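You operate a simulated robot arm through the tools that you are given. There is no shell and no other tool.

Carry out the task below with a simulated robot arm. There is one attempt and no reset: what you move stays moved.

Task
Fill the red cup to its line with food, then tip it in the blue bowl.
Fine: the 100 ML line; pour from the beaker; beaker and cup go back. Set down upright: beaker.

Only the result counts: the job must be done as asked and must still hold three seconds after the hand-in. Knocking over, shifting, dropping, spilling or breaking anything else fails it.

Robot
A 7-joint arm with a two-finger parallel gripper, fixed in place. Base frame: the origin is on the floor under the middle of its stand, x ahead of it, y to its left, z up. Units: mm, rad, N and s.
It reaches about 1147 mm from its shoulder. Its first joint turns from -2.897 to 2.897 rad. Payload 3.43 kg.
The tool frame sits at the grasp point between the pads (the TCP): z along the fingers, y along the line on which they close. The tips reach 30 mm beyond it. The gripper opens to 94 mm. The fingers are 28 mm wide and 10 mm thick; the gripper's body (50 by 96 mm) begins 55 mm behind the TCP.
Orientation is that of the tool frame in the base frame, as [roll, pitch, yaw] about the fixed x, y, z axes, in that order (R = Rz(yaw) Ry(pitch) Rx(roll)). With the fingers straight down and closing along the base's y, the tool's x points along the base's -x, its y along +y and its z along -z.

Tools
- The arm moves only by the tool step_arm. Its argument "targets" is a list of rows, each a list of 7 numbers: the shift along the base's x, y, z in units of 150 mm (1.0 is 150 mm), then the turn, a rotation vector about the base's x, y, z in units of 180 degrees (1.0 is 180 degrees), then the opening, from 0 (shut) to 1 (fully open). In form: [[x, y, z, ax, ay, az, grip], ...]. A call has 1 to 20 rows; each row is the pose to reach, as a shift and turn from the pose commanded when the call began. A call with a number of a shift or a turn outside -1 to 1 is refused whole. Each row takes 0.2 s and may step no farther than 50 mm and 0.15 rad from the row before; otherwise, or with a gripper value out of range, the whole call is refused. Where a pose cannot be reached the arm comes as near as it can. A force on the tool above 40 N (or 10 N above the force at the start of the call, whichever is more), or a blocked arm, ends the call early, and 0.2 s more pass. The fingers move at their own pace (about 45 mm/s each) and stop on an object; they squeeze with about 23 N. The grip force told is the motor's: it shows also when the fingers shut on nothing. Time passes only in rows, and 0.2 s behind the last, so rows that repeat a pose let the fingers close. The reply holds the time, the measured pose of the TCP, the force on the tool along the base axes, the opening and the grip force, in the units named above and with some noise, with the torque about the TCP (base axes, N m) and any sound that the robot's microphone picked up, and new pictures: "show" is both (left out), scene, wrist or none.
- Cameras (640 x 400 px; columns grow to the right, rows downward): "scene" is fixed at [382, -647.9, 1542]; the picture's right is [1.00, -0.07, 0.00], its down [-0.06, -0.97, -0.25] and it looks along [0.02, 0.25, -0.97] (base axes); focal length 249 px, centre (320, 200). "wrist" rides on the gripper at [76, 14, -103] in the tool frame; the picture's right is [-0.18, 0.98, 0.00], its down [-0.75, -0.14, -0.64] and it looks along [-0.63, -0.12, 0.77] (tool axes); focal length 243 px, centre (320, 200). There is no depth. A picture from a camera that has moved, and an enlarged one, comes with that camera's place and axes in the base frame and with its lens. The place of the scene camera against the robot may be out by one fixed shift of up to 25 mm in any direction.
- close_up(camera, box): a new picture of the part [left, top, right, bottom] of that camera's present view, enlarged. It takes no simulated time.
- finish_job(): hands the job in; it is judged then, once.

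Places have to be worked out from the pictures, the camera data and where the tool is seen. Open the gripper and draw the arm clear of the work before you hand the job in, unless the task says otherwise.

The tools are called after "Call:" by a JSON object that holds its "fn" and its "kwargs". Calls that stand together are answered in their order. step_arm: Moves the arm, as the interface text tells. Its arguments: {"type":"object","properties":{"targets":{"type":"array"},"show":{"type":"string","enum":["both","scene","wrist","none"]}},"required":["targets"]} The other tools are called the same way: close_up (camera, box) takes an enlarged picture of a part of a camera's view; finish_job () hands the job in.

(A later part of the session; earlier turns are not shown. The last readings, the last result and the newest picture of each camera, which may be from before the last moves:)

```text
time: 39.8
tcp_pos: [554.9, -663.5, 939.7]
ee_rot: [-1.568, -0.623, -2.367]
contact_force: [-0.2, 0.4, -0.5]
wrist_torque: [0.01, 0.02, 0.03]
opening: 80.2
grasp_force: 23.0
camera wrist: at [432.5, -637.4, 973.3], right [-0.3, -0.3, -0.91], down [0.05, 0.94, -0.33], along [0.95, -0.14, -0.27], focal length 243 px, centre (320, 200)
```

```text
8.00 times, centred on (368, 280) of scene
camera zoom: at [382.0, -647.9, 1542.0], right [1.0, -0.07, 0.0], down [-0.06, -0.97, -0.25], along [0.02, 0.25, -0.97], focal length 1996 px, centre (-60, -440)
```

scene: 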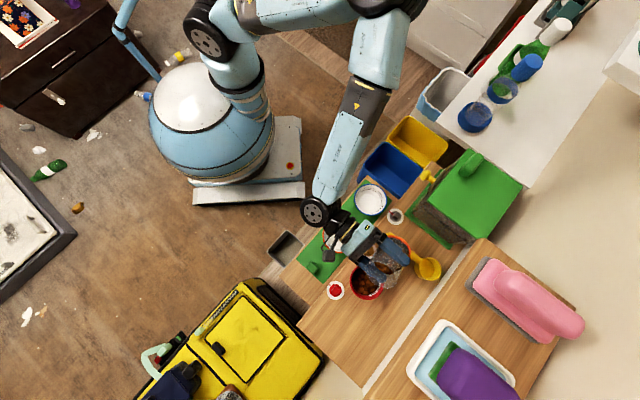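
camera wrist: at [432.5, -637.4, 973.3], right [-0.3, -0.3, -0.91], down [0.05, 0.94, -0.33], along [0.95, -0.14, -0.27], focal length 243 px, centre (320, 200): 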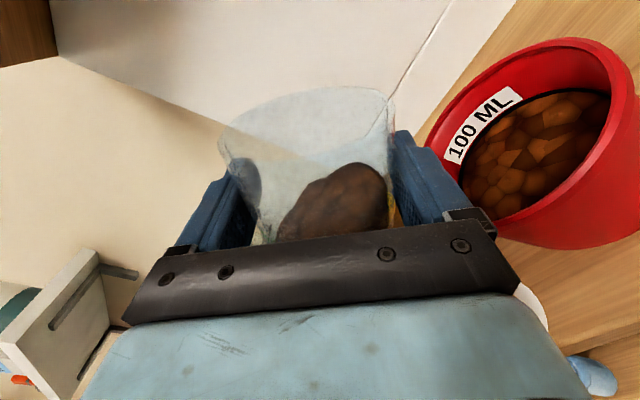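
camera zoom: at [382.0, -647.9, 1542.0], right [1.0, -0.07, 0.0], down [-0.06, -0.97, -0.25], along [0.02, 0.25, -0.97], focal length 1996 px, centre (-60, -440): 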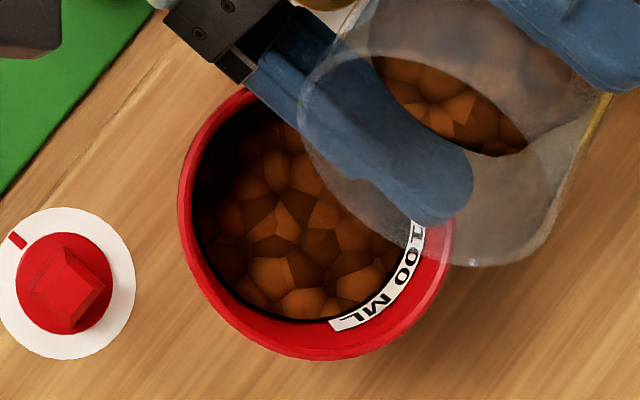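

Flow stopped; the food surface meets the black ring all round. I take one more detailed look at the ring.

Call:
{"fn": "close_up", "kwargs": {"camera": "wrist", "box": [480, 70, 600, 150]}}

Call:
{"fn": "close_up", "kwargs": {"camera": "wrist", "box": [440, 90, 520, 180]}}

```text
5.00 times, centred on (540, 110) of wrist
camera zoom: at [432.5, -637.4, 973.3], right [-0.3, -0.3, -0.91], down [0.05, 0.94, -0.33], along [0.95, -0.14, -0.27], focal length 1213 px, centre (-780, 650)
```

zoom: 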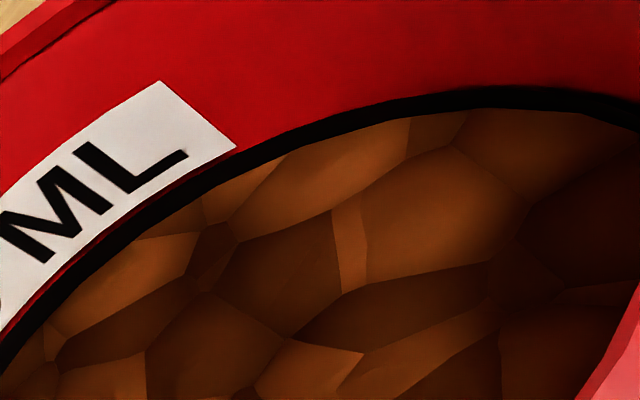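

```text
4.44 times, centred on (480, 135) of wrist
camera zoom: at [432.5, -637.4, 973.3], right [-0.3, -0.3, -0.91], down [0.05, 0.94, -0.33], along [0.95, -0.14, -0.27], focal length 1078 px, centre (-391, 489)
```

zoom: 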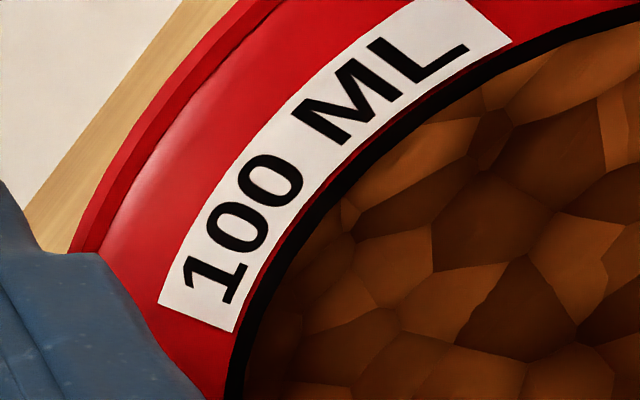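

The surface covers the lower half of the ring, which I take as the 100 ML level. Now I raise the beaker and roll it upright again.

Call:
{"fn": "step_arm", "kwargs": {"targets": [[0, 0, 0.1, 0, 0, 0, 0], [0, 0, 0.22, -0.0212, 0.0217, 0, 0], [0, 0, 0.34, -0.0423, 0.0433, 0, 0], [0, 0, 0.34, -0.0635, 0.065, 0, 0], [0, 0, 0.34, -0.0846, 0.0866, 0, 0], [0, 0, 0.34, -0.1058, 0.1083, 0, 0], [0, 0, 0.34, -0.1269, 0.1299, 0, 0], [0, 0, 0.34, -0.1481, 0.1516, 0, 0], [0, 0, 0.34, -0.1692, 0.1732, 0, 0], [0, 0, 0.34, -0.1904, 0.1949, 0, 0], [0, 0, 0.34, -0.2115, 0.2165, 0, 0], [0, 0, 0.34, -0.2115, 0.2165, 0, 0]], "show": "both"}}

Call:
{"fn": "close_up", "kwargs": {"camera": "scene", "box": [320, 220, 440, 320]}}

```text
time: 42.4
tcp_pos: [555.2, -661.3, 991.4]
ee_rot: [2.409, -1.568, -0.063]
contact_force: [0.3, -0.3, -2.0]
wrist_torque: [0.02, 0.01, 0.01]
opening: 80.1
grasp_force: 23.4
camera wrist: at [473.4, -598.3, 1067.6], right [-0.7, -0.69, -0.18], down [-0.35, 0.56, -0.75], along [0.62, -0.46, -0.63], focal length 243 px, centre (320, 200)
```

scene: 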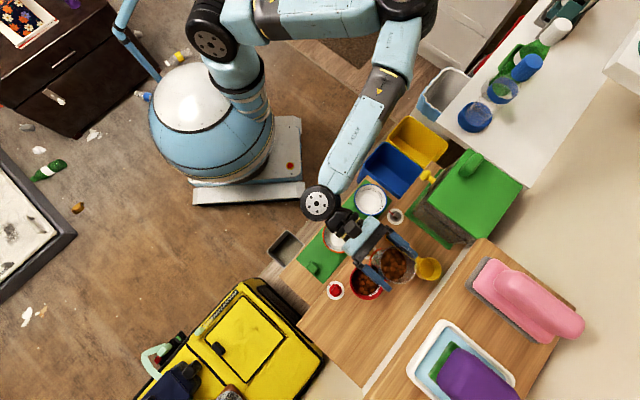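
wrist: 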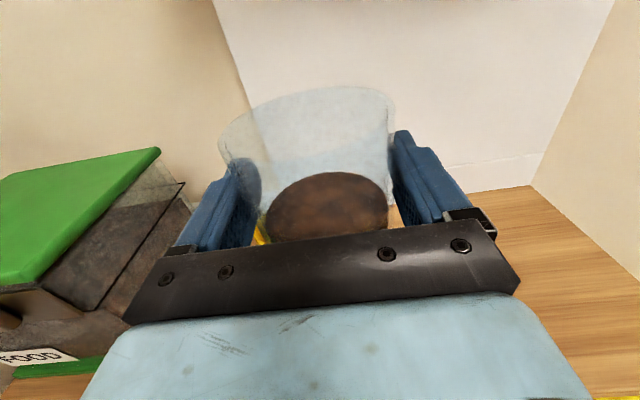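

```text
4.00 times, centred on (380, 270) of scene
camera zoom: at [382.0, -647.9, 1542.0], right [1.0, -0.07, 0.0], down [-0.06, -0.97, -0.25], along [0.02, 0.25, -0.97], focal length 998 px, centre (80, -80)
```

zoom: 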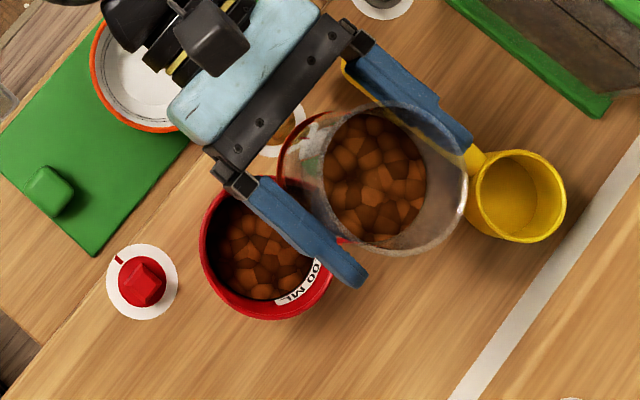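

The beaker is upright again with reduced level, nothing spilled in view. I carry it level back over its original place.

Call:
{"fn": "step_arm", "kwargs": {"targets": [[-0.05, -0.052, 0, 0, 0, 0, 0], [-0.15, -0.156, 0, 0, 0, 0, 0], [-0.25, -0.26, 0, 0, 0, 0, 0], [-0.35, -0.363, 0, 0, 0, 0, 0], [-0.45, -0.467, 0, 0, 0, 0, 0], [-0.55, -0.571, 0, 0, 0, 0, 0], [-0.65, -0.674, 0, 0, 0, 0, 0], [-0.75, -0.778, 0, 0, 0, 0, 0], [-0.85, -0.882, 0, 0, 0, 0, 0], [-0.9, -0.934, 0, 0, 0, 0, 0], [-0.932, -0.967, 0, 0, 0, 0, 0], [-0.932, -0.967, 0, 0, 0, 0, 0]], "show": "scene"}}

Call:
{"fn": "close_up", "kwargs": {"camera": "scene", "box": [290, 240, 410, 350]}}

```text
time: 45.0
tcp_pos: [415.1, -807.6, 991.3]
ee_rot: [2.829, -1.57, -0.485]
contact_force: [-0.1, 0.2, -1.3]
wrist_torque: [0.02, -0.01, 0.01]
opening: 80.2
grasp_force: 22.9
```

scene: 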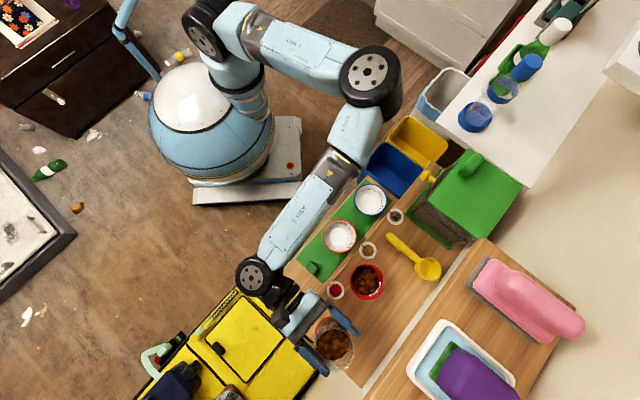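

```text
3.64 times, centred on (350, 295) of scene
camera zoom: at [382.0, -647.9, 1542.0], right [1.0, -0.07, 0.0], down [-0.06, -0.97, -0.25], along [0.02, 0.25, -0.97], focal length 907 px, centre (211, -146)
```

zoom: 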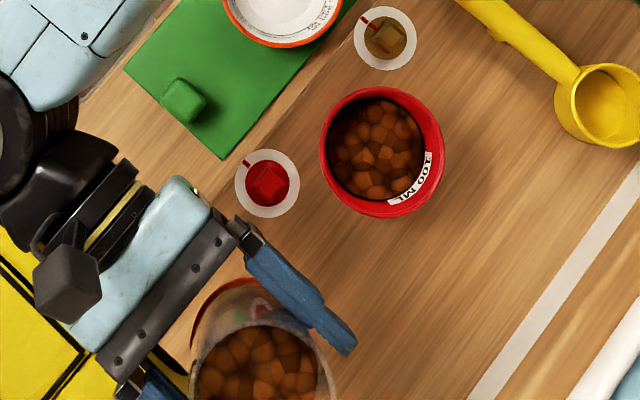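

The cup holds the portion and no food lies on the board. I lower the beaker back onto its spot, slowing near the end.

Call:
{"fn": "step_arm", "kwargs": {"targets": [[0, 0, -0.08, 0, 0, 0, 0], [0, 0, -0.2, 0, 0, 0, 0], [0, 0, -0.32, 0, 0, 0, 0], [0, 0, -0.44, 0, 0, 0, 0], [0, 0, -0.54, 0, 0, 0, 0], [0, 0, -0.61, 0, 0, 0, 0], [0, 0, -0.65, 0, 0, 0, 0], [0, 0, -0.67, 0, 0, 0, 0], [0, 0, -0.685, 0, 0, 0, 0], [0, 0, -0.695, 0, 0, 0, 0], [0, 0, -0.695, 0, 0, 0, 0]], "show": "both"}}

```text
time: 47.4
tcp_pos: [414.3, -806.7, 886.2]
ee_rot: [2.6, -1.569, -0.255]
contact_force: [-1.1, -0.3, -0.1]
wrist_torque: [0.04, -0.01, 0.01]
opening: 80.0
grasp_force: 23.1
camera wrist: at [333.3, -743.3, 963.5], right [-0.7, -0.69, -0.18], down [-0.35, 0.56, -0.75], along [0.62, -0.46, -0.63], focal length 243 px, centre (320, 200)
```

scene: 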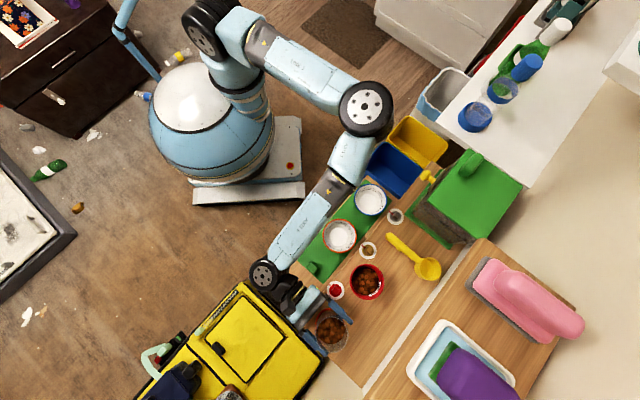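
wrist: 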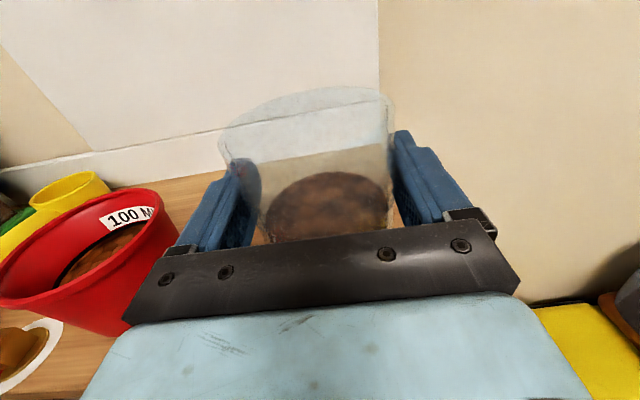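

The weight has gone off the tool (force ≈ 0), so the beaker stands on the board. I ease down the last fraction and open the fingers.

Call:
{"fn": "step_arm", "kwargs": {"targets": [[0, 0, -0.005, 0, 0, 0, 0], [0, 0, -0.005, 0, 0, 0, 0.87], [0, 0, -0.005, 0, 0, 0, 0.9], [0, 0, -0.005, 0, 0, 0, 0.95], [0, 0, -0.005, 0, 0, 0, 1], [0, 0, -0.005, 0, 0, 0, 1], [0, 0, -0.005, 0, 0, 0, 1]], "show": "both"}}

Call:
{"fn": "close_up", "kwargs": {"camera": "scene", "box": [270, 260, 370, 350]}}

```text
time: 49.0
tcp_pos: [415.6, -807.5, 885.5]
ee_rot: [2.7, -1.569, -0.353]
contact_force: [0.2, -0.3, -0.1]
wrist_torque: [0.0, -0.01, 0.01]
opening: 93.8
grasp_force: 0.1
camera wrist: at [333.3, -743.4, 962.8], right [-0.7, -0.69, -0.18], down [-0.35, 0.56, -0.75], along [0.62, -0.46, -0.63], focal length 243 px, centre (320, 200)
```

scene: 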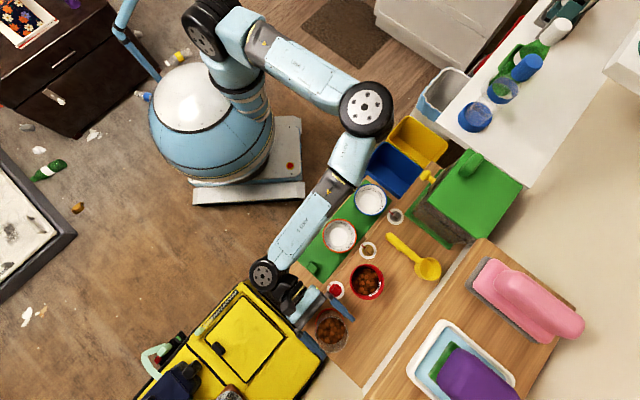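
wrist: 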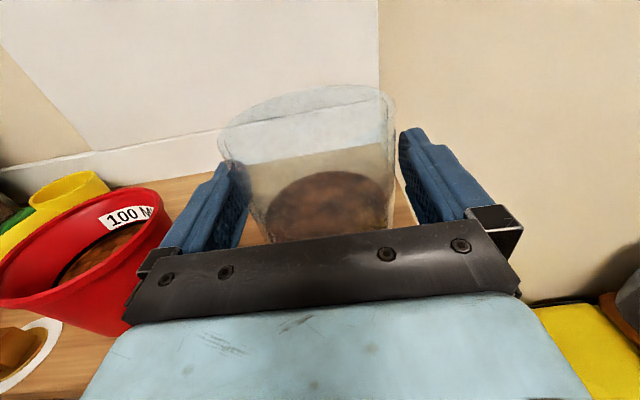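

```text
4.44 times, centred on (320, 305) of scene
camera zoom: at [382.0, -647.9, 1542.0], right [1.0, -0.07, 0.0], down [-0.06, -0.97, -0.25], along [0.02, 0.25, -0.97], focal length 1109 px, centre (320, -267)
```

zoom: 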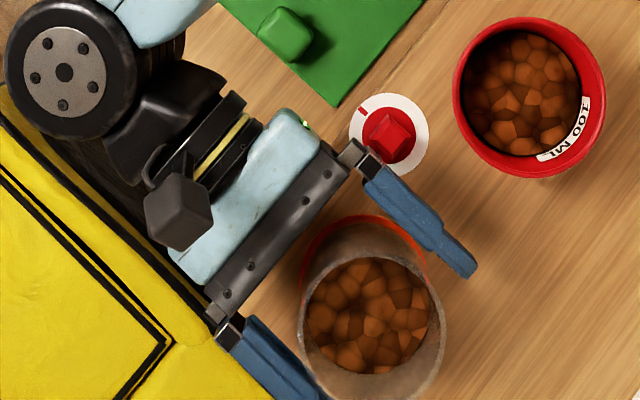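

The beaker is released and standing upright at its place. I withdraw straight back 150 mm along the finger direction.

Call:
{"fn": "step_arm", "kwargs": {"targets": [[-0.07, 0.0715, 0, 0, 0, 0, 1], [-0.2, 0.2045, 0, 0, 0, 0, 1], [-0.37, 0.378, 0, 0, 0, 0, 1], [-0.54, 0.552, 0, 0, 0, 0, 1], [-0.699, 0.715, 0, 0, 0, 0, 1], [-0.699, 0.715, 0, 0, 0, 0, 1]], "show": "both"}}

Call:
{"fn": "close_up", "kwargs": {"camera": "wrist", "box": [90, 30, 390, 240]}}

```text
time: 50.4
tcp_pos: [310.5, -698.6, 884.9]
ee_rot: [2.692, -1.568, -0.345]
contact_force: [0.7, 0.7, 0.6]
wrist_torque: [0.01, -0.03, 0.04]
opening: 94.1
grasp_force: 0.0
camera wrist: at [228.0, -635.9, 962.1], right [-0.7, -0.69, -0.18], down [-0.35, 0.56, -0.75], along [0.62, -0.46, -0.63], focal length 243 px, centre (320, 200)
```

scene: 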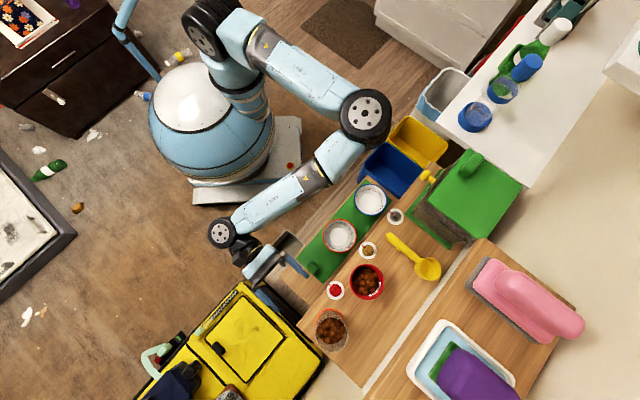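
wrist: 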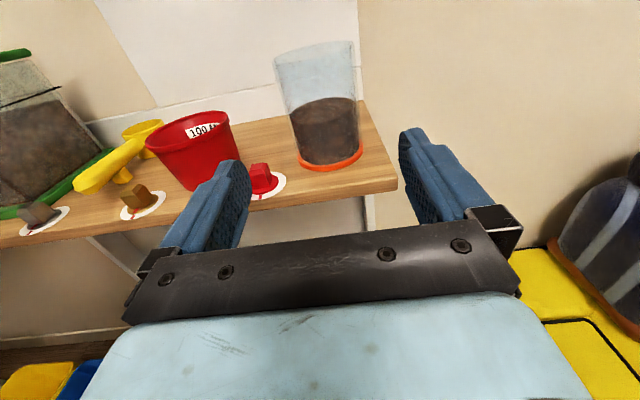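

```text
1.90 times, centred on (240, 135) of wrist
camera zoom: at [228.0, -635.9, 962.1], right [-0.7, -0.69, -0.18], down [-0.35, 0.56, -0.75], along [0.62, -0.46, -0.63], focal length 462 px, centre (472, 324)
```

zoom: 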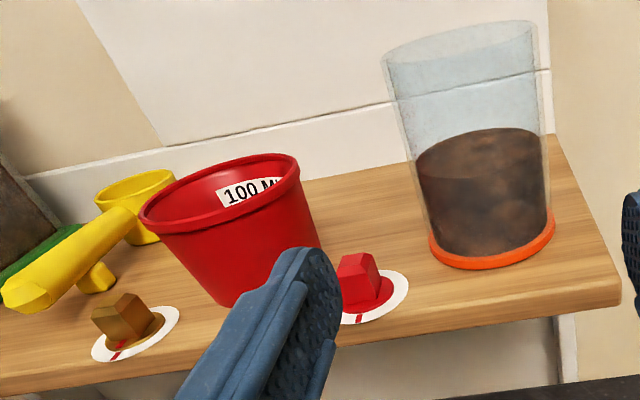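

The beaker stands back in place at about half level, and the cup is filled. Now for the cup: I estimate its axis at (516,-703), rim z≈878, with the knobs about ±75 mm to either side of the approach line. I shift sideways in front of it and pitch the fingers 15° down.

Call:
{"fn": "step_arm", "kwargs": {"targets": [[0.1, 0.07, 0.036, 0, 0, 0, 1], [0.3, 0.22, 0.036, 0.015, 0.0146, 0, 1], [0.5, 0.36, 0.036, 0.03, 0.0292, 0, 1], [0.68, 0.49, 0.036, 0.045, 0.0438, 0, 1], [0.785, 0.569, 0.036, 0.0596, 0.0583, 0, 1], [0.785, 0.569, 0.036, 0.0596, 0.0583, 0, 1]], "show": "both"}}

Call:
{"fn": "close_up", "kwargs": {"camera": "wrist", "box": [200, 60, 440, 240]}}

Call:
{"fn": "close_up", "kwargs": {"camera": "scene", "box": [310, 230, 410, 310]}}

```text
time: 51.8
tcp_pos: [428.7, -612.8, 891.2]
ee_rot: [3.136, -1.304, -0.791]
contact_force: [-0.5, 0.2, 0.8]
wrist_torque: [0.0, 0.04, 0.0]
opening: 94.1
grasp_force: 0.1
camera wrist: at [362.5, -567.0, 991.8], right [-0.74, -0.65, -0.18], down [-0.47, 0.68, -0.56], along [0.49, -0.33, -0.81], focal length 243 px, centre (320, 200)
```

scene: 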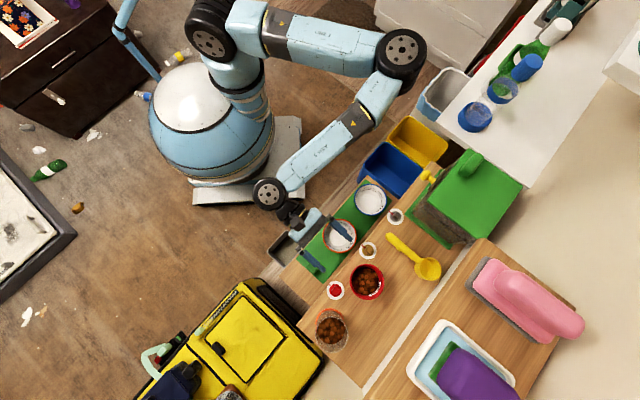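
wrist: 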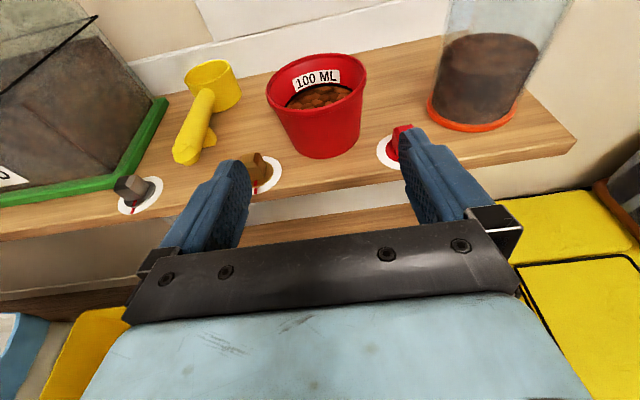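

```text
2.22 times, centred on (320, 150) of wrist
camera zoom: at [362.5, -567.0, 991.8], right [-0.74, -0.65, -0.18], down [-0.47, 0.68, -0.56], along [0.49, -0.33, -0.81], focal length 539 px, centre (320, 311)
```

zoom: 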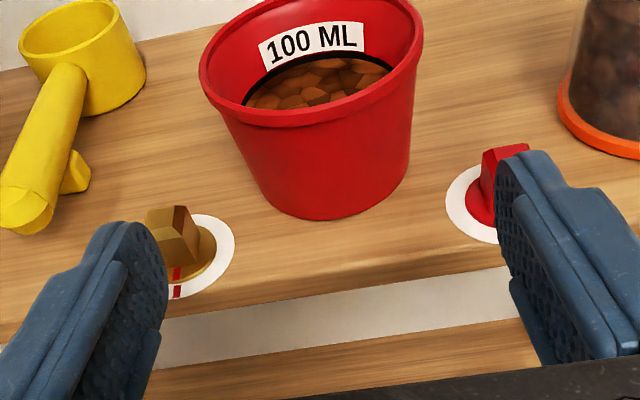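

```text
5.00 times, centred on (360, 270) of scene
camera zoom: at [382.0, -647.9, 1542.0], right [1.0, -0.07, 0.0], down [-0.06, -0.97, -0.25], along [0.02, 0.25, -0.97], focal length 1247 px, centre (120, -150)
```

zoom: 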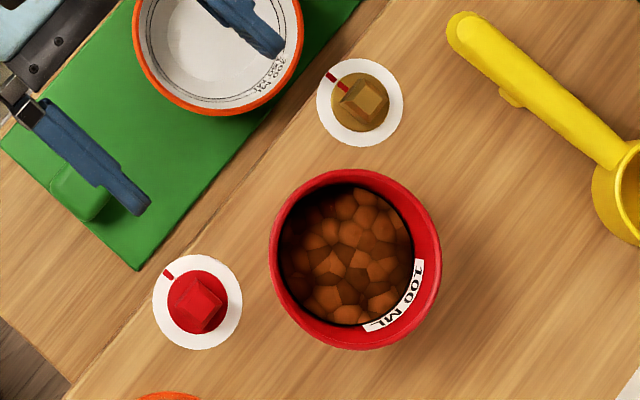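

The cup is on the centre line (lateral offset ≈ 0), about 125 mm ahead. I advance along the finger axis 90 mm and check clearances to the knobs.

Call:
{"fn": "step_arm", "kwargs": {"targets": [[0.135, -0.138, -0.052, 0, 0, 0, 1], [0.27, -0.276, -0.103, 0, 0, 0, 1], [0.405, -0.414, -0.155, 0, 0, 0, 1], [0.405, -0.414, -0.155, 0, 0, 0, 1]], "show": "both"}}

Call:
{"fn": "close_up", "kwargs": {"camera": "wrist", "box": [200, 60, 440, 240]}}

Call:
{"fn": "close_up", "kwargs": {"camera": "scene", "box": [310, 230, 410, 310]}}

```text
time: 52.8
tcp_pos: [489.5, -676.4, 868.1]
ee_rot: [3.14, -1.307, -0.793]
contact_force: [-0.3, 0.6, 0.2]
wrist_torque: [0.02, -0.03, -0.01]
opening: 94.2
grasp_force: 0.0
camera wrist: at [423.1, -630.0, 968.4], right [-0.74, -0.65, -0.18], down [-0.47, 0.68, -0.56], along [0.49, -0.33, -0.81], focal length 243 px, centre (320, 200)
```

scene: 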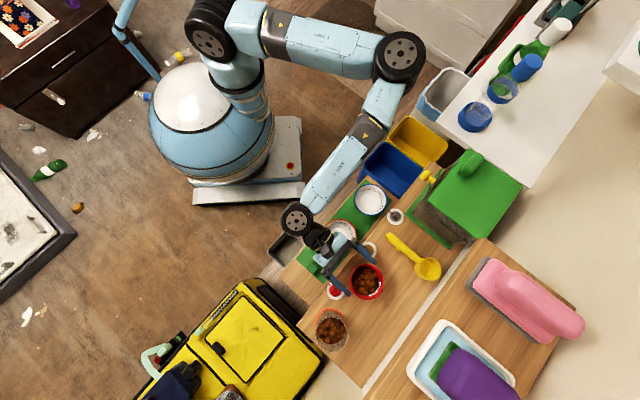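
wrist: 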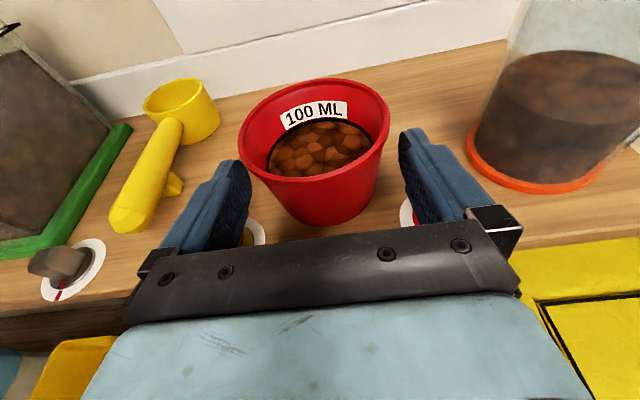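

```text
2.22 times, centred on (320, 150) of wrist
camera zoom: at [423.1, -630.0, 968.4], right [-0.74, -0.65, -0.18], down [-0.47, 0.68, -0.56], along [0.49, -0.33, -0.81], focal length 539 px, centre (320, 311)
```

zoom: 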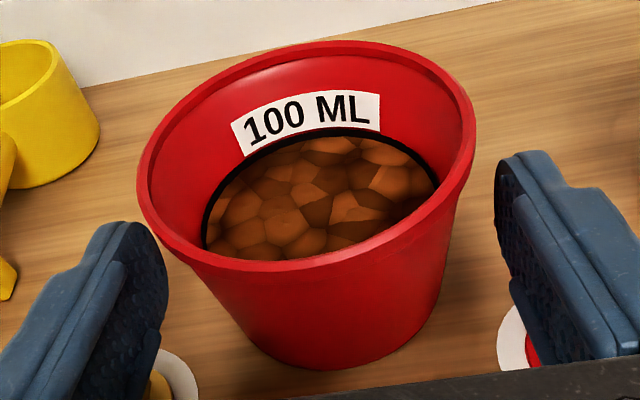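

```text
5.00 times, centred on (360, 270) of scene
camera zoom: at [382.0, -647.9, 1542.0], right [1.0, -0.07, 0.0], down [-0.06, -0.97, -0.25], along [0.02, 0.25, -0.97], focal length 1247 px, centre (120, -150)
```

zoom: 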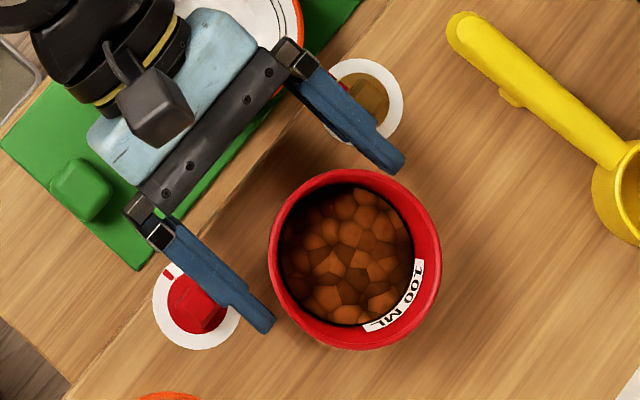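

Fingers straddle the cup evenly with clearance to both knobs. I advance the last 37 mm along the finger axis.

Call:
{"fn": "step_arm", "kwargs": {"targets": [[0.084, -0.086, -0.032, 0, 0, 0, 1], [0.17, -0.174, -0.064, 0, 0, 0, 1], [0.17, -0.174, -0.064, 0, 0, 0, 1]], "show": "both"}}

Call:
{"fn": "close_up", "kwargs": {"camera": "scene", "box": [310, 230, 410, 310]}}

Call:
{"fn": "close_up", "kwargs": {"camera": "wrist", "box": [200, 60, 440, 240]}}

```text
time: 53.6
tcp_pos: [514.5, -702.8, 858.8]
ee_rot: [3.138, -1.306, -0.791]
contact_force: [0.8, 0.1, 0.1]
wrist_torque: [-0.01, 0.0, -0.01]
opening: 94.0
grasp_force: 0.1
camera wrist: at [448.7, -655.5, 959.1], right [-0.74, -0.65, -0.18], down [-0.47, 0.68, -0.56], along [0.49, -0.33, -0.81], focal length 243 px, centre (320, 200)
```

scene: 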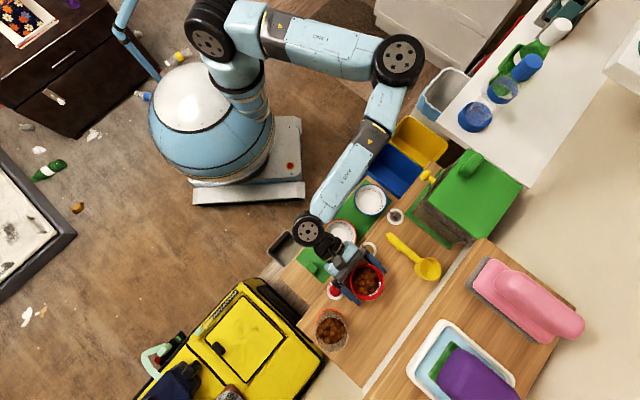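
wrist: 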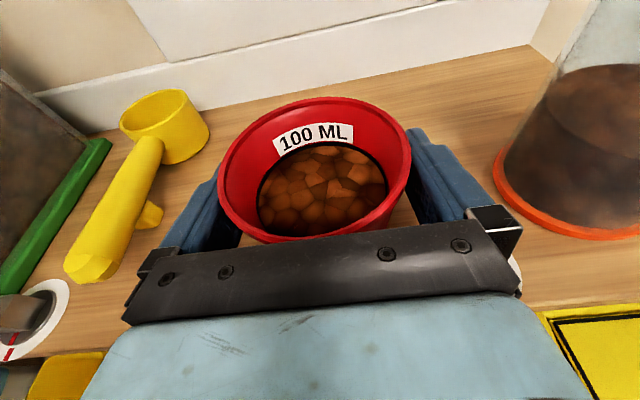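

```text
5.00 times, centred on (360, 270) of scene
camera zoom: at [382.0, -647.9, 1542.0], right [1.0, -0.07, 0.0], down [-0.06, -0.97, -0.25], along [0.02, 0.25, -0.97], focal length 1247 px, centre (120, -150)
```

zoom: 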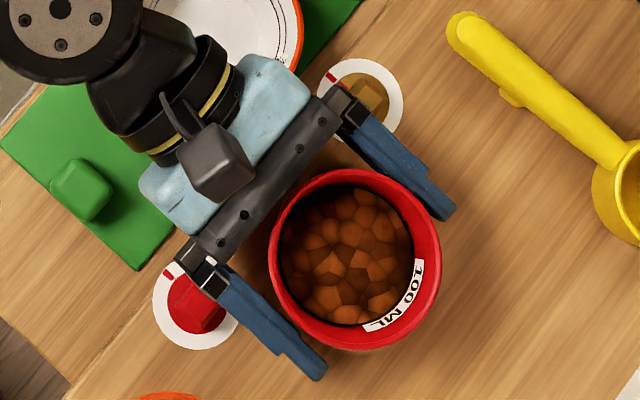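

```text
2.22 times, centred on (320, 150) of wrist
camera zoom: at [448.7, -655.5, 959.1], right [-0.74, -0.65, -0.18], down [-0.47, 0.68, -0.56], along [0.49, -0.33, -0.81], focal length 539 px, centre (320, 311)
```

zoom: 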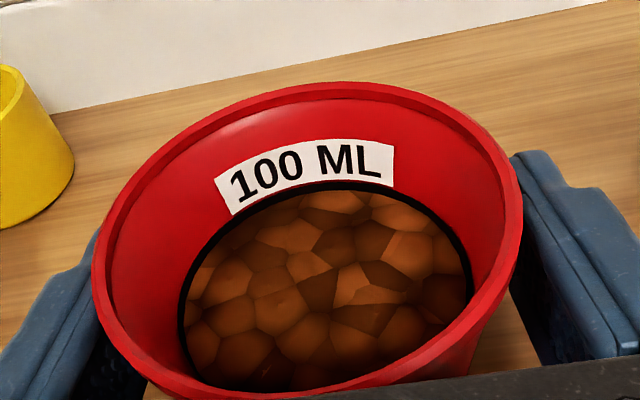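

The cup is centred between the pads with a small gap to the palm. I close the gripper on it.

Call:
{"fn": "step_arm", "kwargs": {"targets": [[0, 0, 0, 0, 0, 0, 0.92], [0, 0, 0, 0, 0, 0, 0.85], [0, 0, 0, 0, 0, 0, 0.75], [0, 0, 0, 0, 0, 0, 0.6], [0, 0, 0, 0, 0, 0, 0.3], [0, 0, 0, 0, 0, 0, 0.0], [0, 0, 0, 0, 0, 0, 0.0]], "show": "both"}}

Call:
{"fn": "close_up", "kwargs": {"camera": "wrist", "box": [200, 60, 440, 240]}}

```text
time: 55.2
tcp_pos: [514.2, -702.3, 859.2]
ee_rot: [3.138, -1.308, -0.793]
contact_force: [0.1, 0.8, 0.5]
wrist_torque: [-0.06, 0.03, -0.02]
opening: 88.0
grasp_force: 22.5
camera wrist: at [448.7, -655.3, 959.1], right [-0.74, -0.65, -0.18], down [-0.47, 0.68, -0.56], along [0.49, -0.33, -0.81], focal length 243 px, centre (320, 200)
```

scene: 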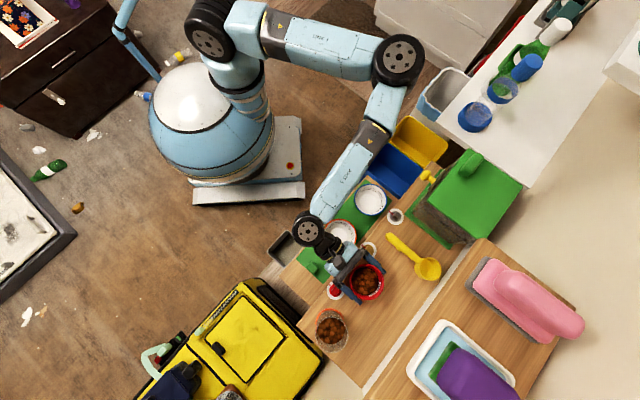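
wrist: 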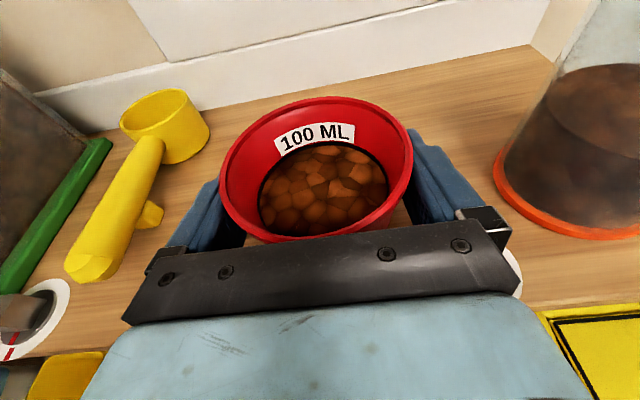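

```text
2.22 times, centred on (320, 150) of wrist
camera zoom: at [448.7, -655.3, 959.1], right [-0.74, -0.65, -0.18], down [-0.47, 0.68, -0.56], along [0.49, -0.33, -0.81], focal length 539 px, centre (320, 311)
```

zoom: 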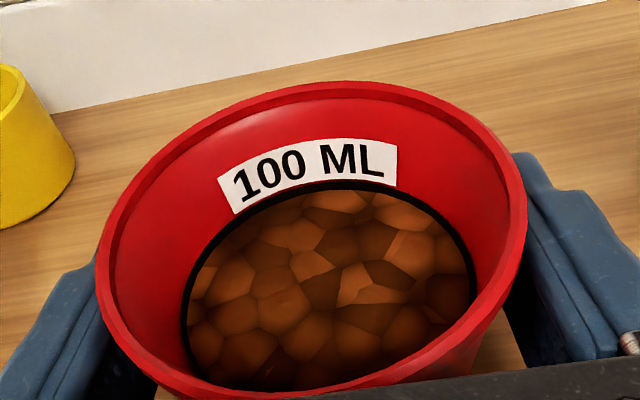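

The fingers stopped at 88 mm, which is the cup's rim lip, barely caught by the pads' upper edges. I open, rise 4.5 mm so the pads overlap the lip fully, and close again.

Call:
{"fn": "step_arm", "kwargs": {"targets": [[0, 0, 0, 0, 0, 0, 0.97], [0, 0, 0, 0, 0, 0, 1], [0, 0, 0.015, 0, 0, 0, 1], [0, 0, 0.03, 0, 0, 0, 1], [0, 0, 0.03, 0, 0, 0, 0.92], [0, 0, 0.03, 0, 0, 0, 0.8], [0, 0, 0.03, 0, 0, 0, 0.5], [0, 0, 0.03, 0, 0, 0, 0.0], [0, 0, 0.03, 0, 0, 0, 0.0]], "show": "both"}}

Call:
{"fn": "close_up", "kwargs": {"camera": "wrist", "box": [200, 60, 440, 240]}}

Call:
{"fn": "close_up", "kwargs": {"camera": "scene", "box": [310, 230, 410, 310]}}

```text
time: 57.2
tcp_pos: [515.4, -701.8, 861.9]
ee_rot: [3.139, -1.306, -0.792]
contact_force: [-0.4, 0.0, 2.8]
wrist_torque: [-0.05, -0.03, -0.06]
opening: 89.3
grasp_force: 23.7
camera wrist: at [448.6, -655.0, 963.7], right [-0.74, -0.65, -0.18], down [-0.47, 0.68, -0.56], along [0.49, -0.33, -0.81], focal length 243 px, centre (320, 200)
```

scene: 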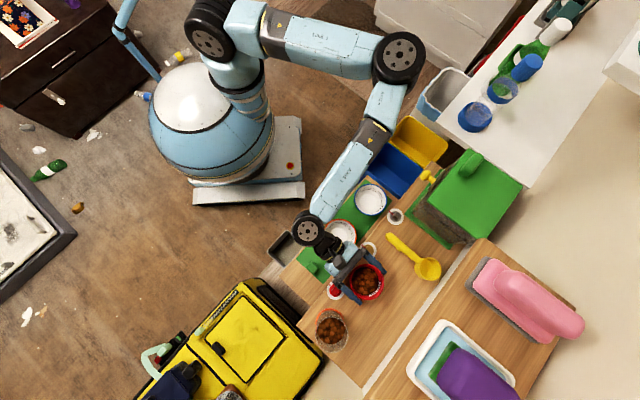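
wrist: 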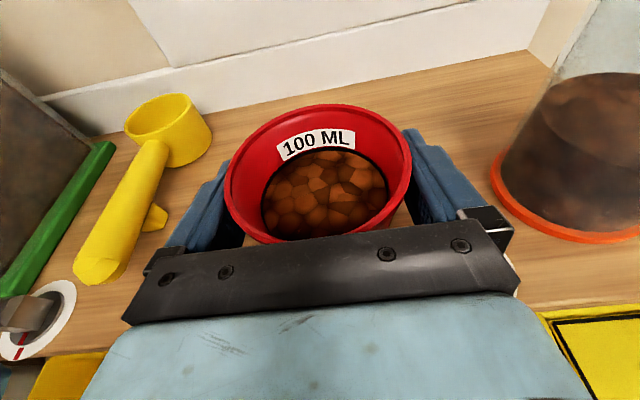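

```text
2.22 times, centred on (320, 150) of wrist
camera zoom: at [448.6, -655.0, 963.7], right [-0.74, -0.65, -0.18], down [-0.47, 0.68, -0.56], along [0.49, -0.33, -0.81], focal length 539 px, centre (320, 311)
```

zoom: 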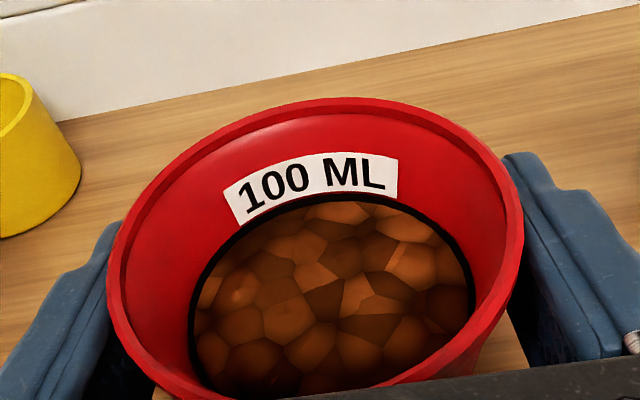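

```text
5.00 times, centred on (360, 270) of scene
camera zoom: at [382.0, -647.9, 1542.0], right [1.0, -0.07, 0.0], down [-0.06, -0.97, -0.25], along [0.02, 0.25, -0.97], focal length 1247 px, centre (120, -150)
```

zoom: 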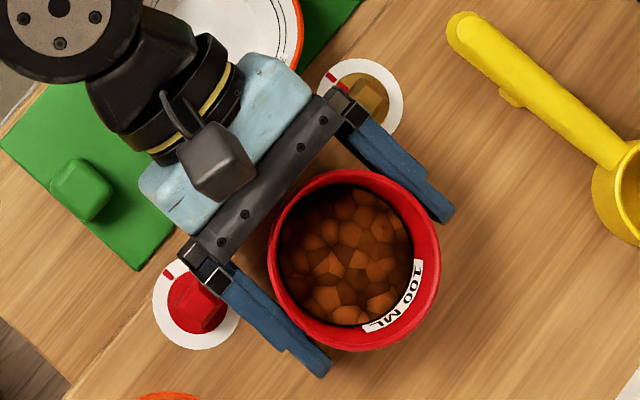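

The reading changed with height as on a cone (89.3 mm now), so this grip is right at the rim edge. A lower grip on the wall is safer: I open, go down about 9.5 mm and close again.

Call:
{"fn": "step_arm", "kwargs": {"targets": [[0, 0, 0, 0, 0, 0, 0.98], [0, 0, 0, 0, 0, 0, 1], [0, 0, 0, 0, 0, 0, 1], [0, 0, -0.032, 0, 0, 0, 1], [0, 0, -0.064, 0, 0, 0, 1], [0, 0, -0.064, 0, 0, 0, 1]], "show": "both"}}

Call:
{"fn": "close_up", "kwargs": {"camera": "scene", "box": [310, 230, 410, 310]}}

```text
time: 58.6
tcp_pos: [514.9, -702.0, 853.3]
ee_rot: [3.139, -1.307, -0.793]
contact_force: [-0.2, 0.1, -0.3]
wrist_torque: [0.03, -0.01, 0.03]
opening: 94.0
grasp_force: 0.0
camera wrist: at [448.8, -655.4, 953.8], right [-0.74, -0.65, -0.18], down [-0.47, 0.68, -0.56], along [0.49, -0.33, -0.81], focal length 243 px, centre (320, 200)
```

scene: 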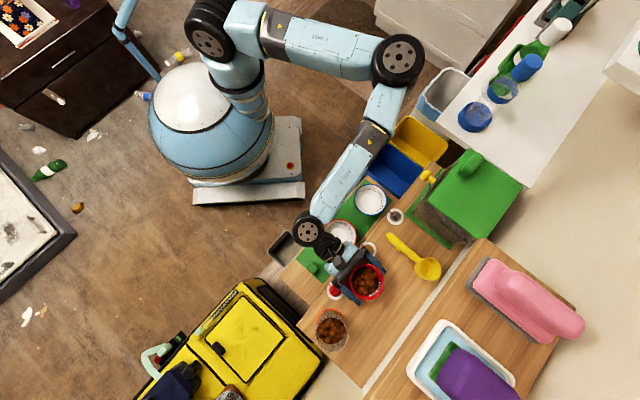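
wrist: 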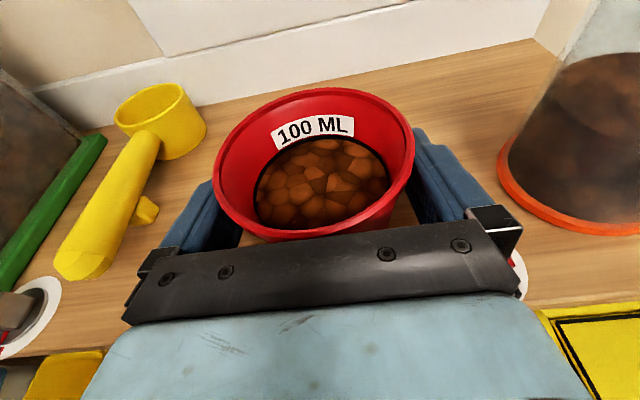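

```text
5.00 times, centred on (360, 270) of scene
camera zoom: at [382.0, -647.9, 1542.0], right [1.0, -0.07, 0.0], down [-0.06, -0.97, -0.25], along [0.02, 0.25, -0.97], focal length 1247 px, centre (120, -150)
```

zoom: 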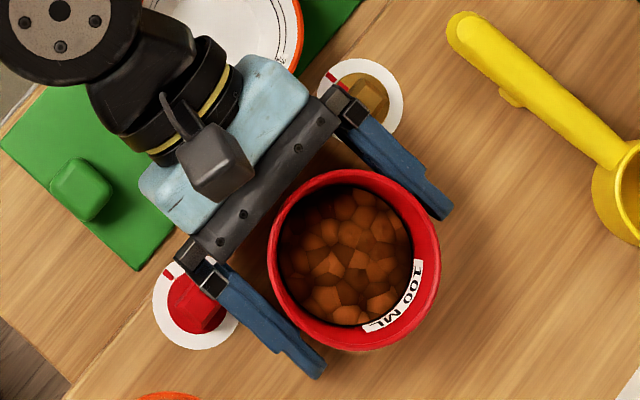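

The lower position was reached without contact. I close the gripper here.

Call:
{"fn": "step_arm", "kwargs": {"targets": [[0, 0, 0, 0, 0, 0, 0.9], [0, 0, 0, 0, 0, 0, 0.8], [0, 0, 0, 0, 0, 0, 0.6], [0, 0, 0, 0, 0, 0, 0.3], [0, 0, 0, 0, 0, 0, 0.0], [0, 0, 0, 0, 0, 0, 0.0]], "show": "wrist"}}

```text
time: 60.0
tcp_pos: [514.4, -702.0, 853.1]
ee_rot: [3.138, -1.308, -0.794]
contact_force: [-0.6, -0.2, 0.1]
wrist_torque: [0.01, 0.04, 0.0]
opening: 86.6
grasp_force: 23.1
camera wrist: at [448.8, -655.3, 953.9], right [-0.74, -0.65, -0.18], down [-0.47, 0.68, -0.56], along [0.49, -0.33, -0.81], focal length 243 px, centre (320, 200)
```

wrist: 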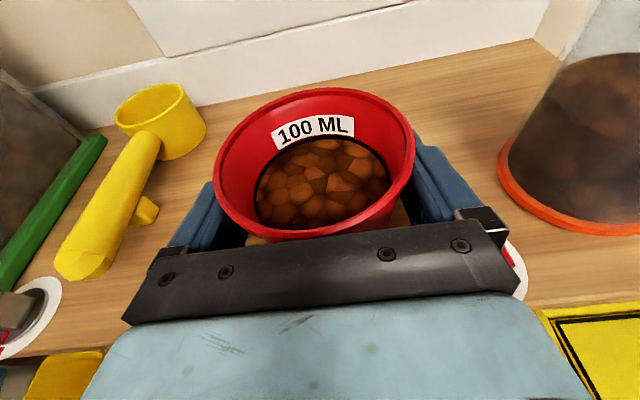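

The grip is firm at 86.6 mm. I lift slowly by 15 mm and check that the cup follows upright.

Call:
{"fn": "step_arm", "kwargs": {"targets": [[0, 0, 0.02, 0, 0, 0, 0], [0, 0, 0.05, 0, 0, 0, 0], [0, 0, 0.08, 0, 0, 0, 0], [0, 0, 0.1, 0, 0, 0, 0], [0, 0, 0.1, 0, 0, 0, 0]], "show": "both"}}

Call:
{"fn": "close_up", "kwargs": {"camera": "wrist", "box": [200, 60, 440, 240]}}

Call:
{"fn": "close_up", "kwargs": {"camera": "scene", "box": [310, 230, 410, 310]}}

```text
time: 61.2
tcp_pos: [515.6, -703.1, 868.6]
ee_rot: [3.138, -1.307, -0.792]
contact_force: [-0.7, -0.2, -1.2]
wrist_torque: [0.0, 0.01, -0.01]
opening: 86.6
grasp_force: 22.7
camera wrist: at [449.0, -655.9, 969.1], right [-0.74, -0.65, -0.18], down [-0.47, 0.68, -0.56], along [0.49, -0.33, -0.81], focal length 243 px, centre (320, 200)
```

scene: 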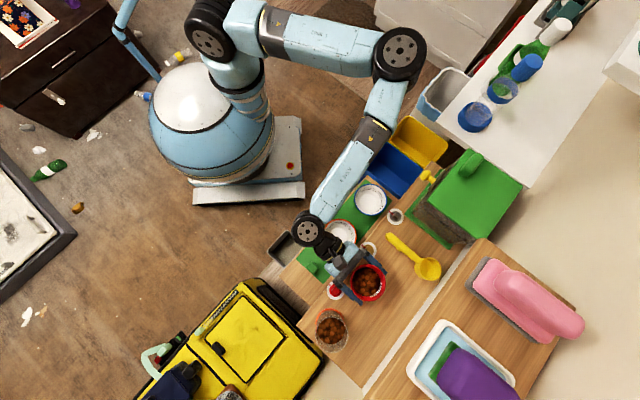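
wrist: 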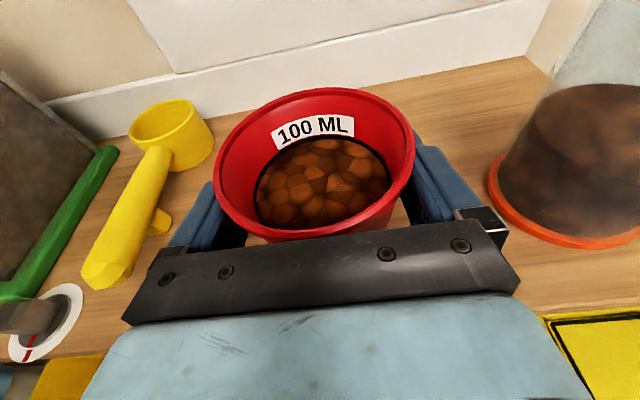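

```text
2.22 times, centred on (320, 150) of wrist
camera zoom: at [449.0, -655.9, 969.1], right [-0.74, -0.65, -0.18], down [-0.47, 0.68, -0.56], along [0.49, -0.33, -0.81], focal length 539 px, centre (320, 311)
```

zoom: 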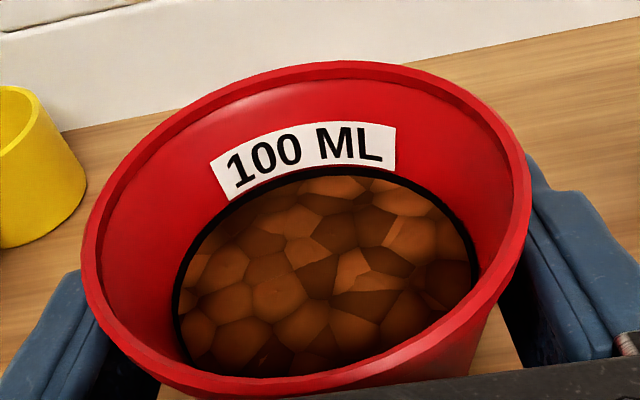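

```text
5.00 times, centred on (360, 270) of scene
camera zoom: at [382.0, -647.9, 1542.0], right [1.0, -0.07, 0.0], down [-0.06, -0.97, -0.25], along [0.02, 0.25, -0.97], focal length 1247 px, centre (120, -150)
```

zoom: 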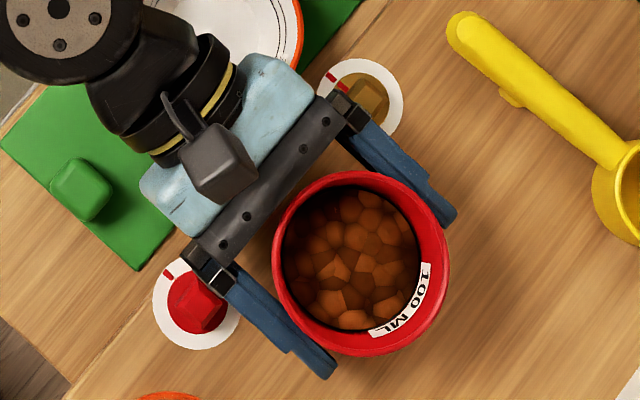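

The cup is held upright and lifted cleanly (about 1.2 N). I lift it further to z≈930 and then draw back slowly along the finger axis, off the upper board.

Call:
{"fn": "step_arm", "kwargs": {"targets": [[0, 0, 0.06, 0, 0, 0, 0], [0, 0, 0.15, 0, 0, 0, 0], [0, 0, 0.25, 0, 0, 0, 0], [0, 0, 0.35, 0, 0, 0, 0], [0, 0, 0.41, 0, 0, 0, 0], [-0.05, 0.051, 0.41, 0, 0, 0, 0], [-0.15, 0.153, 0.41, 0, 0, 0, 0], [-0.26, 0.266, 0.41, 0, 0, 0, 0], [-0.37, 0.378, 0.41, 0, 0, 0, 0], [-0.48, 0.491, 0.41, 0, 0, 0, 0], [-0.59, 0.603, 0.41, 0, 0, 0, 0], [-0.67, 0.685, 0.41, 0, 0, 0, 0], [-0.7, 0.716, 0.41, 0, 0, 0, 0], [-0.7, 0.716, 0.41, 0, 0, 0, 0]], "show": "both"}}

```text
time: 64.2
tcp_pos: [409.1, -595.3, 930.7]
ee_rot: [3.138, -1.307, -0.791]
contact_force: [0.0, 1.1, -1.6]
wrist_torque: [-0.02, 0.0, -0.03]
opening: 86.4
grasp_force: 23.5
camera wrist: at [343.7, -547.9, 1030.5], right [-0.74, -0.65, -0.18], down [-0.47, 0.68, -0.56], along [0.49, -0.33, -0.81], focal length 243 px, centre (320, 200)
```

scene: 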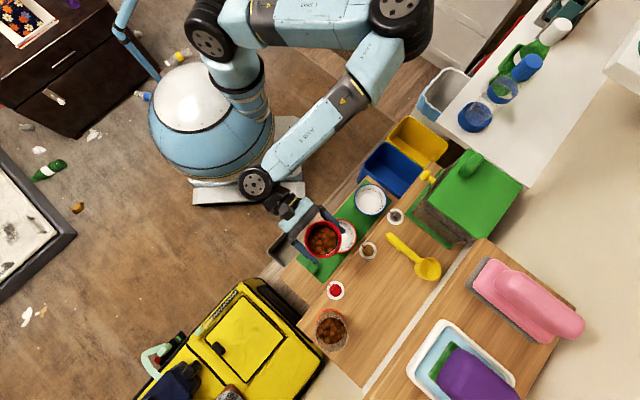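
wrist: 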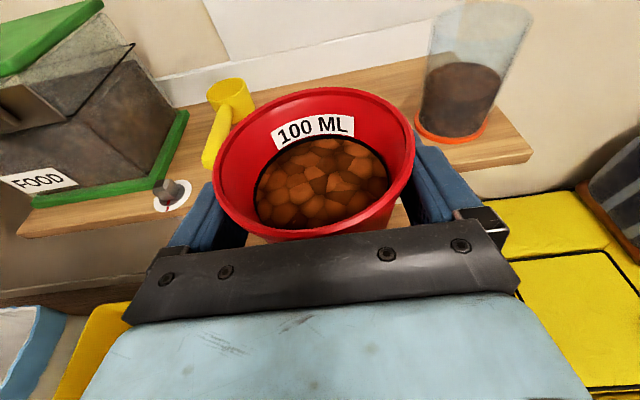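

The cup is clear of the board, level and full. I now carry it sideways (to the left, toward the blue bowl) for the first half of the distance.

Call:
{"fn": "step_arm", "kwargs": {"targets": [[0.04, 0.039, 0, 0, 0, 0, 0], [0.12, 0.117, 0, 0, 0, 0, 0], [0.22, 0.215, 0, 0, 0, 0, 0], [0.33, 0.322, 0, 0, 0, 0, 0], [0.44, 0.43, 0, 0, 0, 0, 0], [0.55, 0.537, 0, 0, 0, 0, 0], [0.66, 0.645, 0, 0, 0, 0, 0], [0.74, 0.723, 0, 0, 0, 0, 0], [0.787, 0.769, 0, 0, 0, 0, 0], [0.787, 0.769, 0, 0, 0, 0, 0]], "show": "both"}}

```text
time: 66.4
tcp_pos: [528.4, -478.3, 930.1]
ee_rot: [3.14, -1.306, -0.792]
contact_force: [-0.4, -0.2, -1.4]
wrist_torque: [0.0, -0.01, -0.02]
opening: 86.5
grasp_force: 22.8
camera wrist: at [461.6, -432.4, 1030.5], right [-0.74, -0.65, -0.18], down [-0.47, 0.68, -0.56], along [0.49, -0.33, -0.81], focal length 243 px, centre (320, 200)
```

scene: 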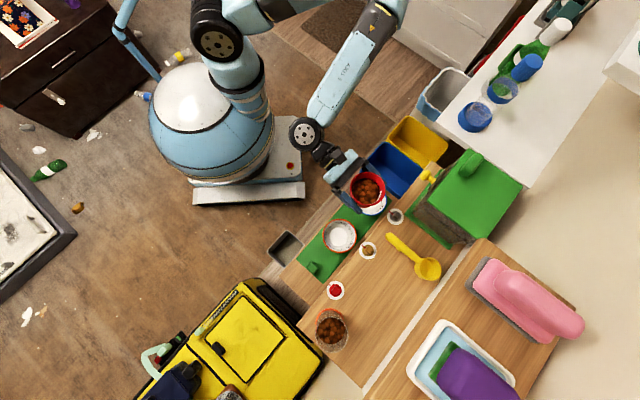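
wrist: 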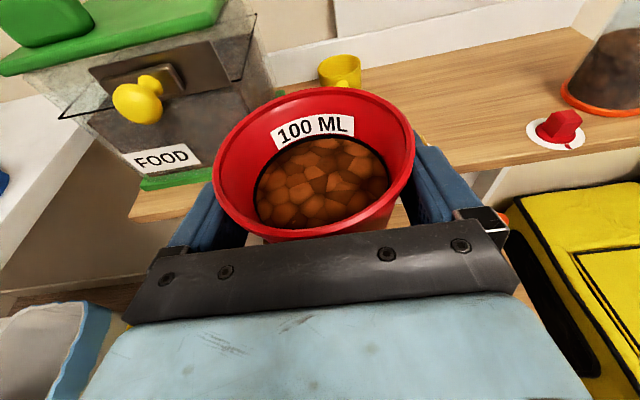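

The FOOD box with its yellow knob is ahead-left but beyond the cup's path. I continue sideways the second half, staying at the same distance from the boards.

Call:
{"fn": "step_arm", "kwargs": {"targets": [[0.04, 0.039, 0, 0, 0, 0, 0], [0.12, 0.117, 0, 0, 0, 0, 0], [0.22, 0.215, 0, 0, 0, 0, 0], [0.33, 0.322, 0, 0, 0, 0, 0], [0.44, 0.43, 0, 0, 0, 0, 0], [0.55, 0.537, 0, 0, 0, 0, 0], [0.66, 0.645, 0, 0, 0, 0, 0], [0.74, 0.723, 0, 0, 0, 0, 0], [0.787, 0.769, 0, 0, 0, 0, 0], [0.787, 0.769, 0, 0, 0, 0, 0]], "show": "both"}}

Call:
{"fn": "close_up", "kwargs": {"camera": "scene", "box": [320, 120, 460, 240]}}

```text
time: 68.6
tcp_pos: [645.4, -365.2, 931.0]
ee_rot: [3.138, -1.306, -0.792]
contact_force: [-0.1, 0.5, -0.3]
wrist_torque: [-0.01, 0.0, 0.0]
opening: 86.4
grasp_force: 23.1
camera wrist: at [580.2, -317.3, 1030.9], right [-0.74, -0.65, -0.18], down [-0.47, 0.68, -0.56], along [0.49, -0.33, -0.81], focal length 243 px, centre (320, 200)
```

scene: 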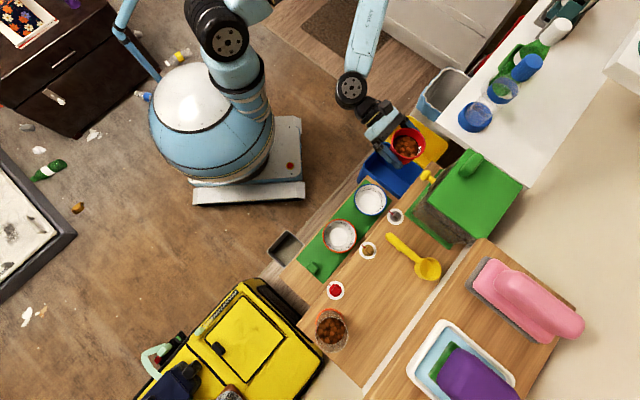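
wrist: 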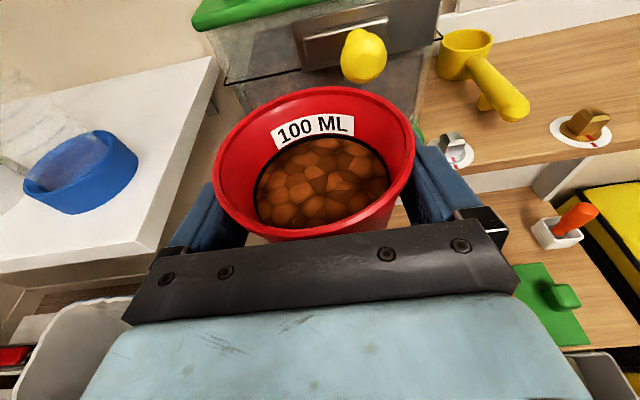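

```text
3.33 times, centred on (390, 180) of scene
camera zoom: at [382.0, -647.9, 1542.0], right [1.0, -0.07, 0.0], down [-0.06, -0.97, -0.25], along [0.02, 0.25, -0.97], focal length 831 px, centre (87, 267)
```

zoom: 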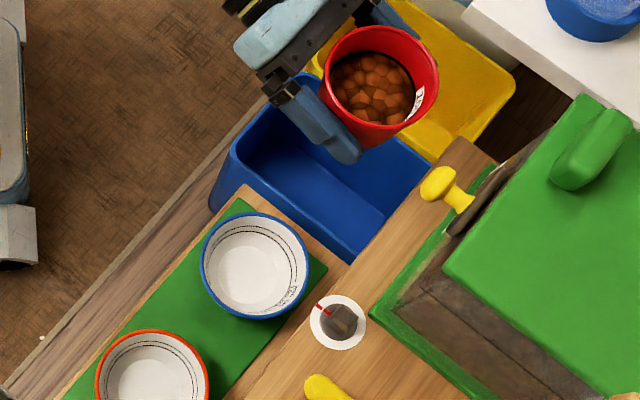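

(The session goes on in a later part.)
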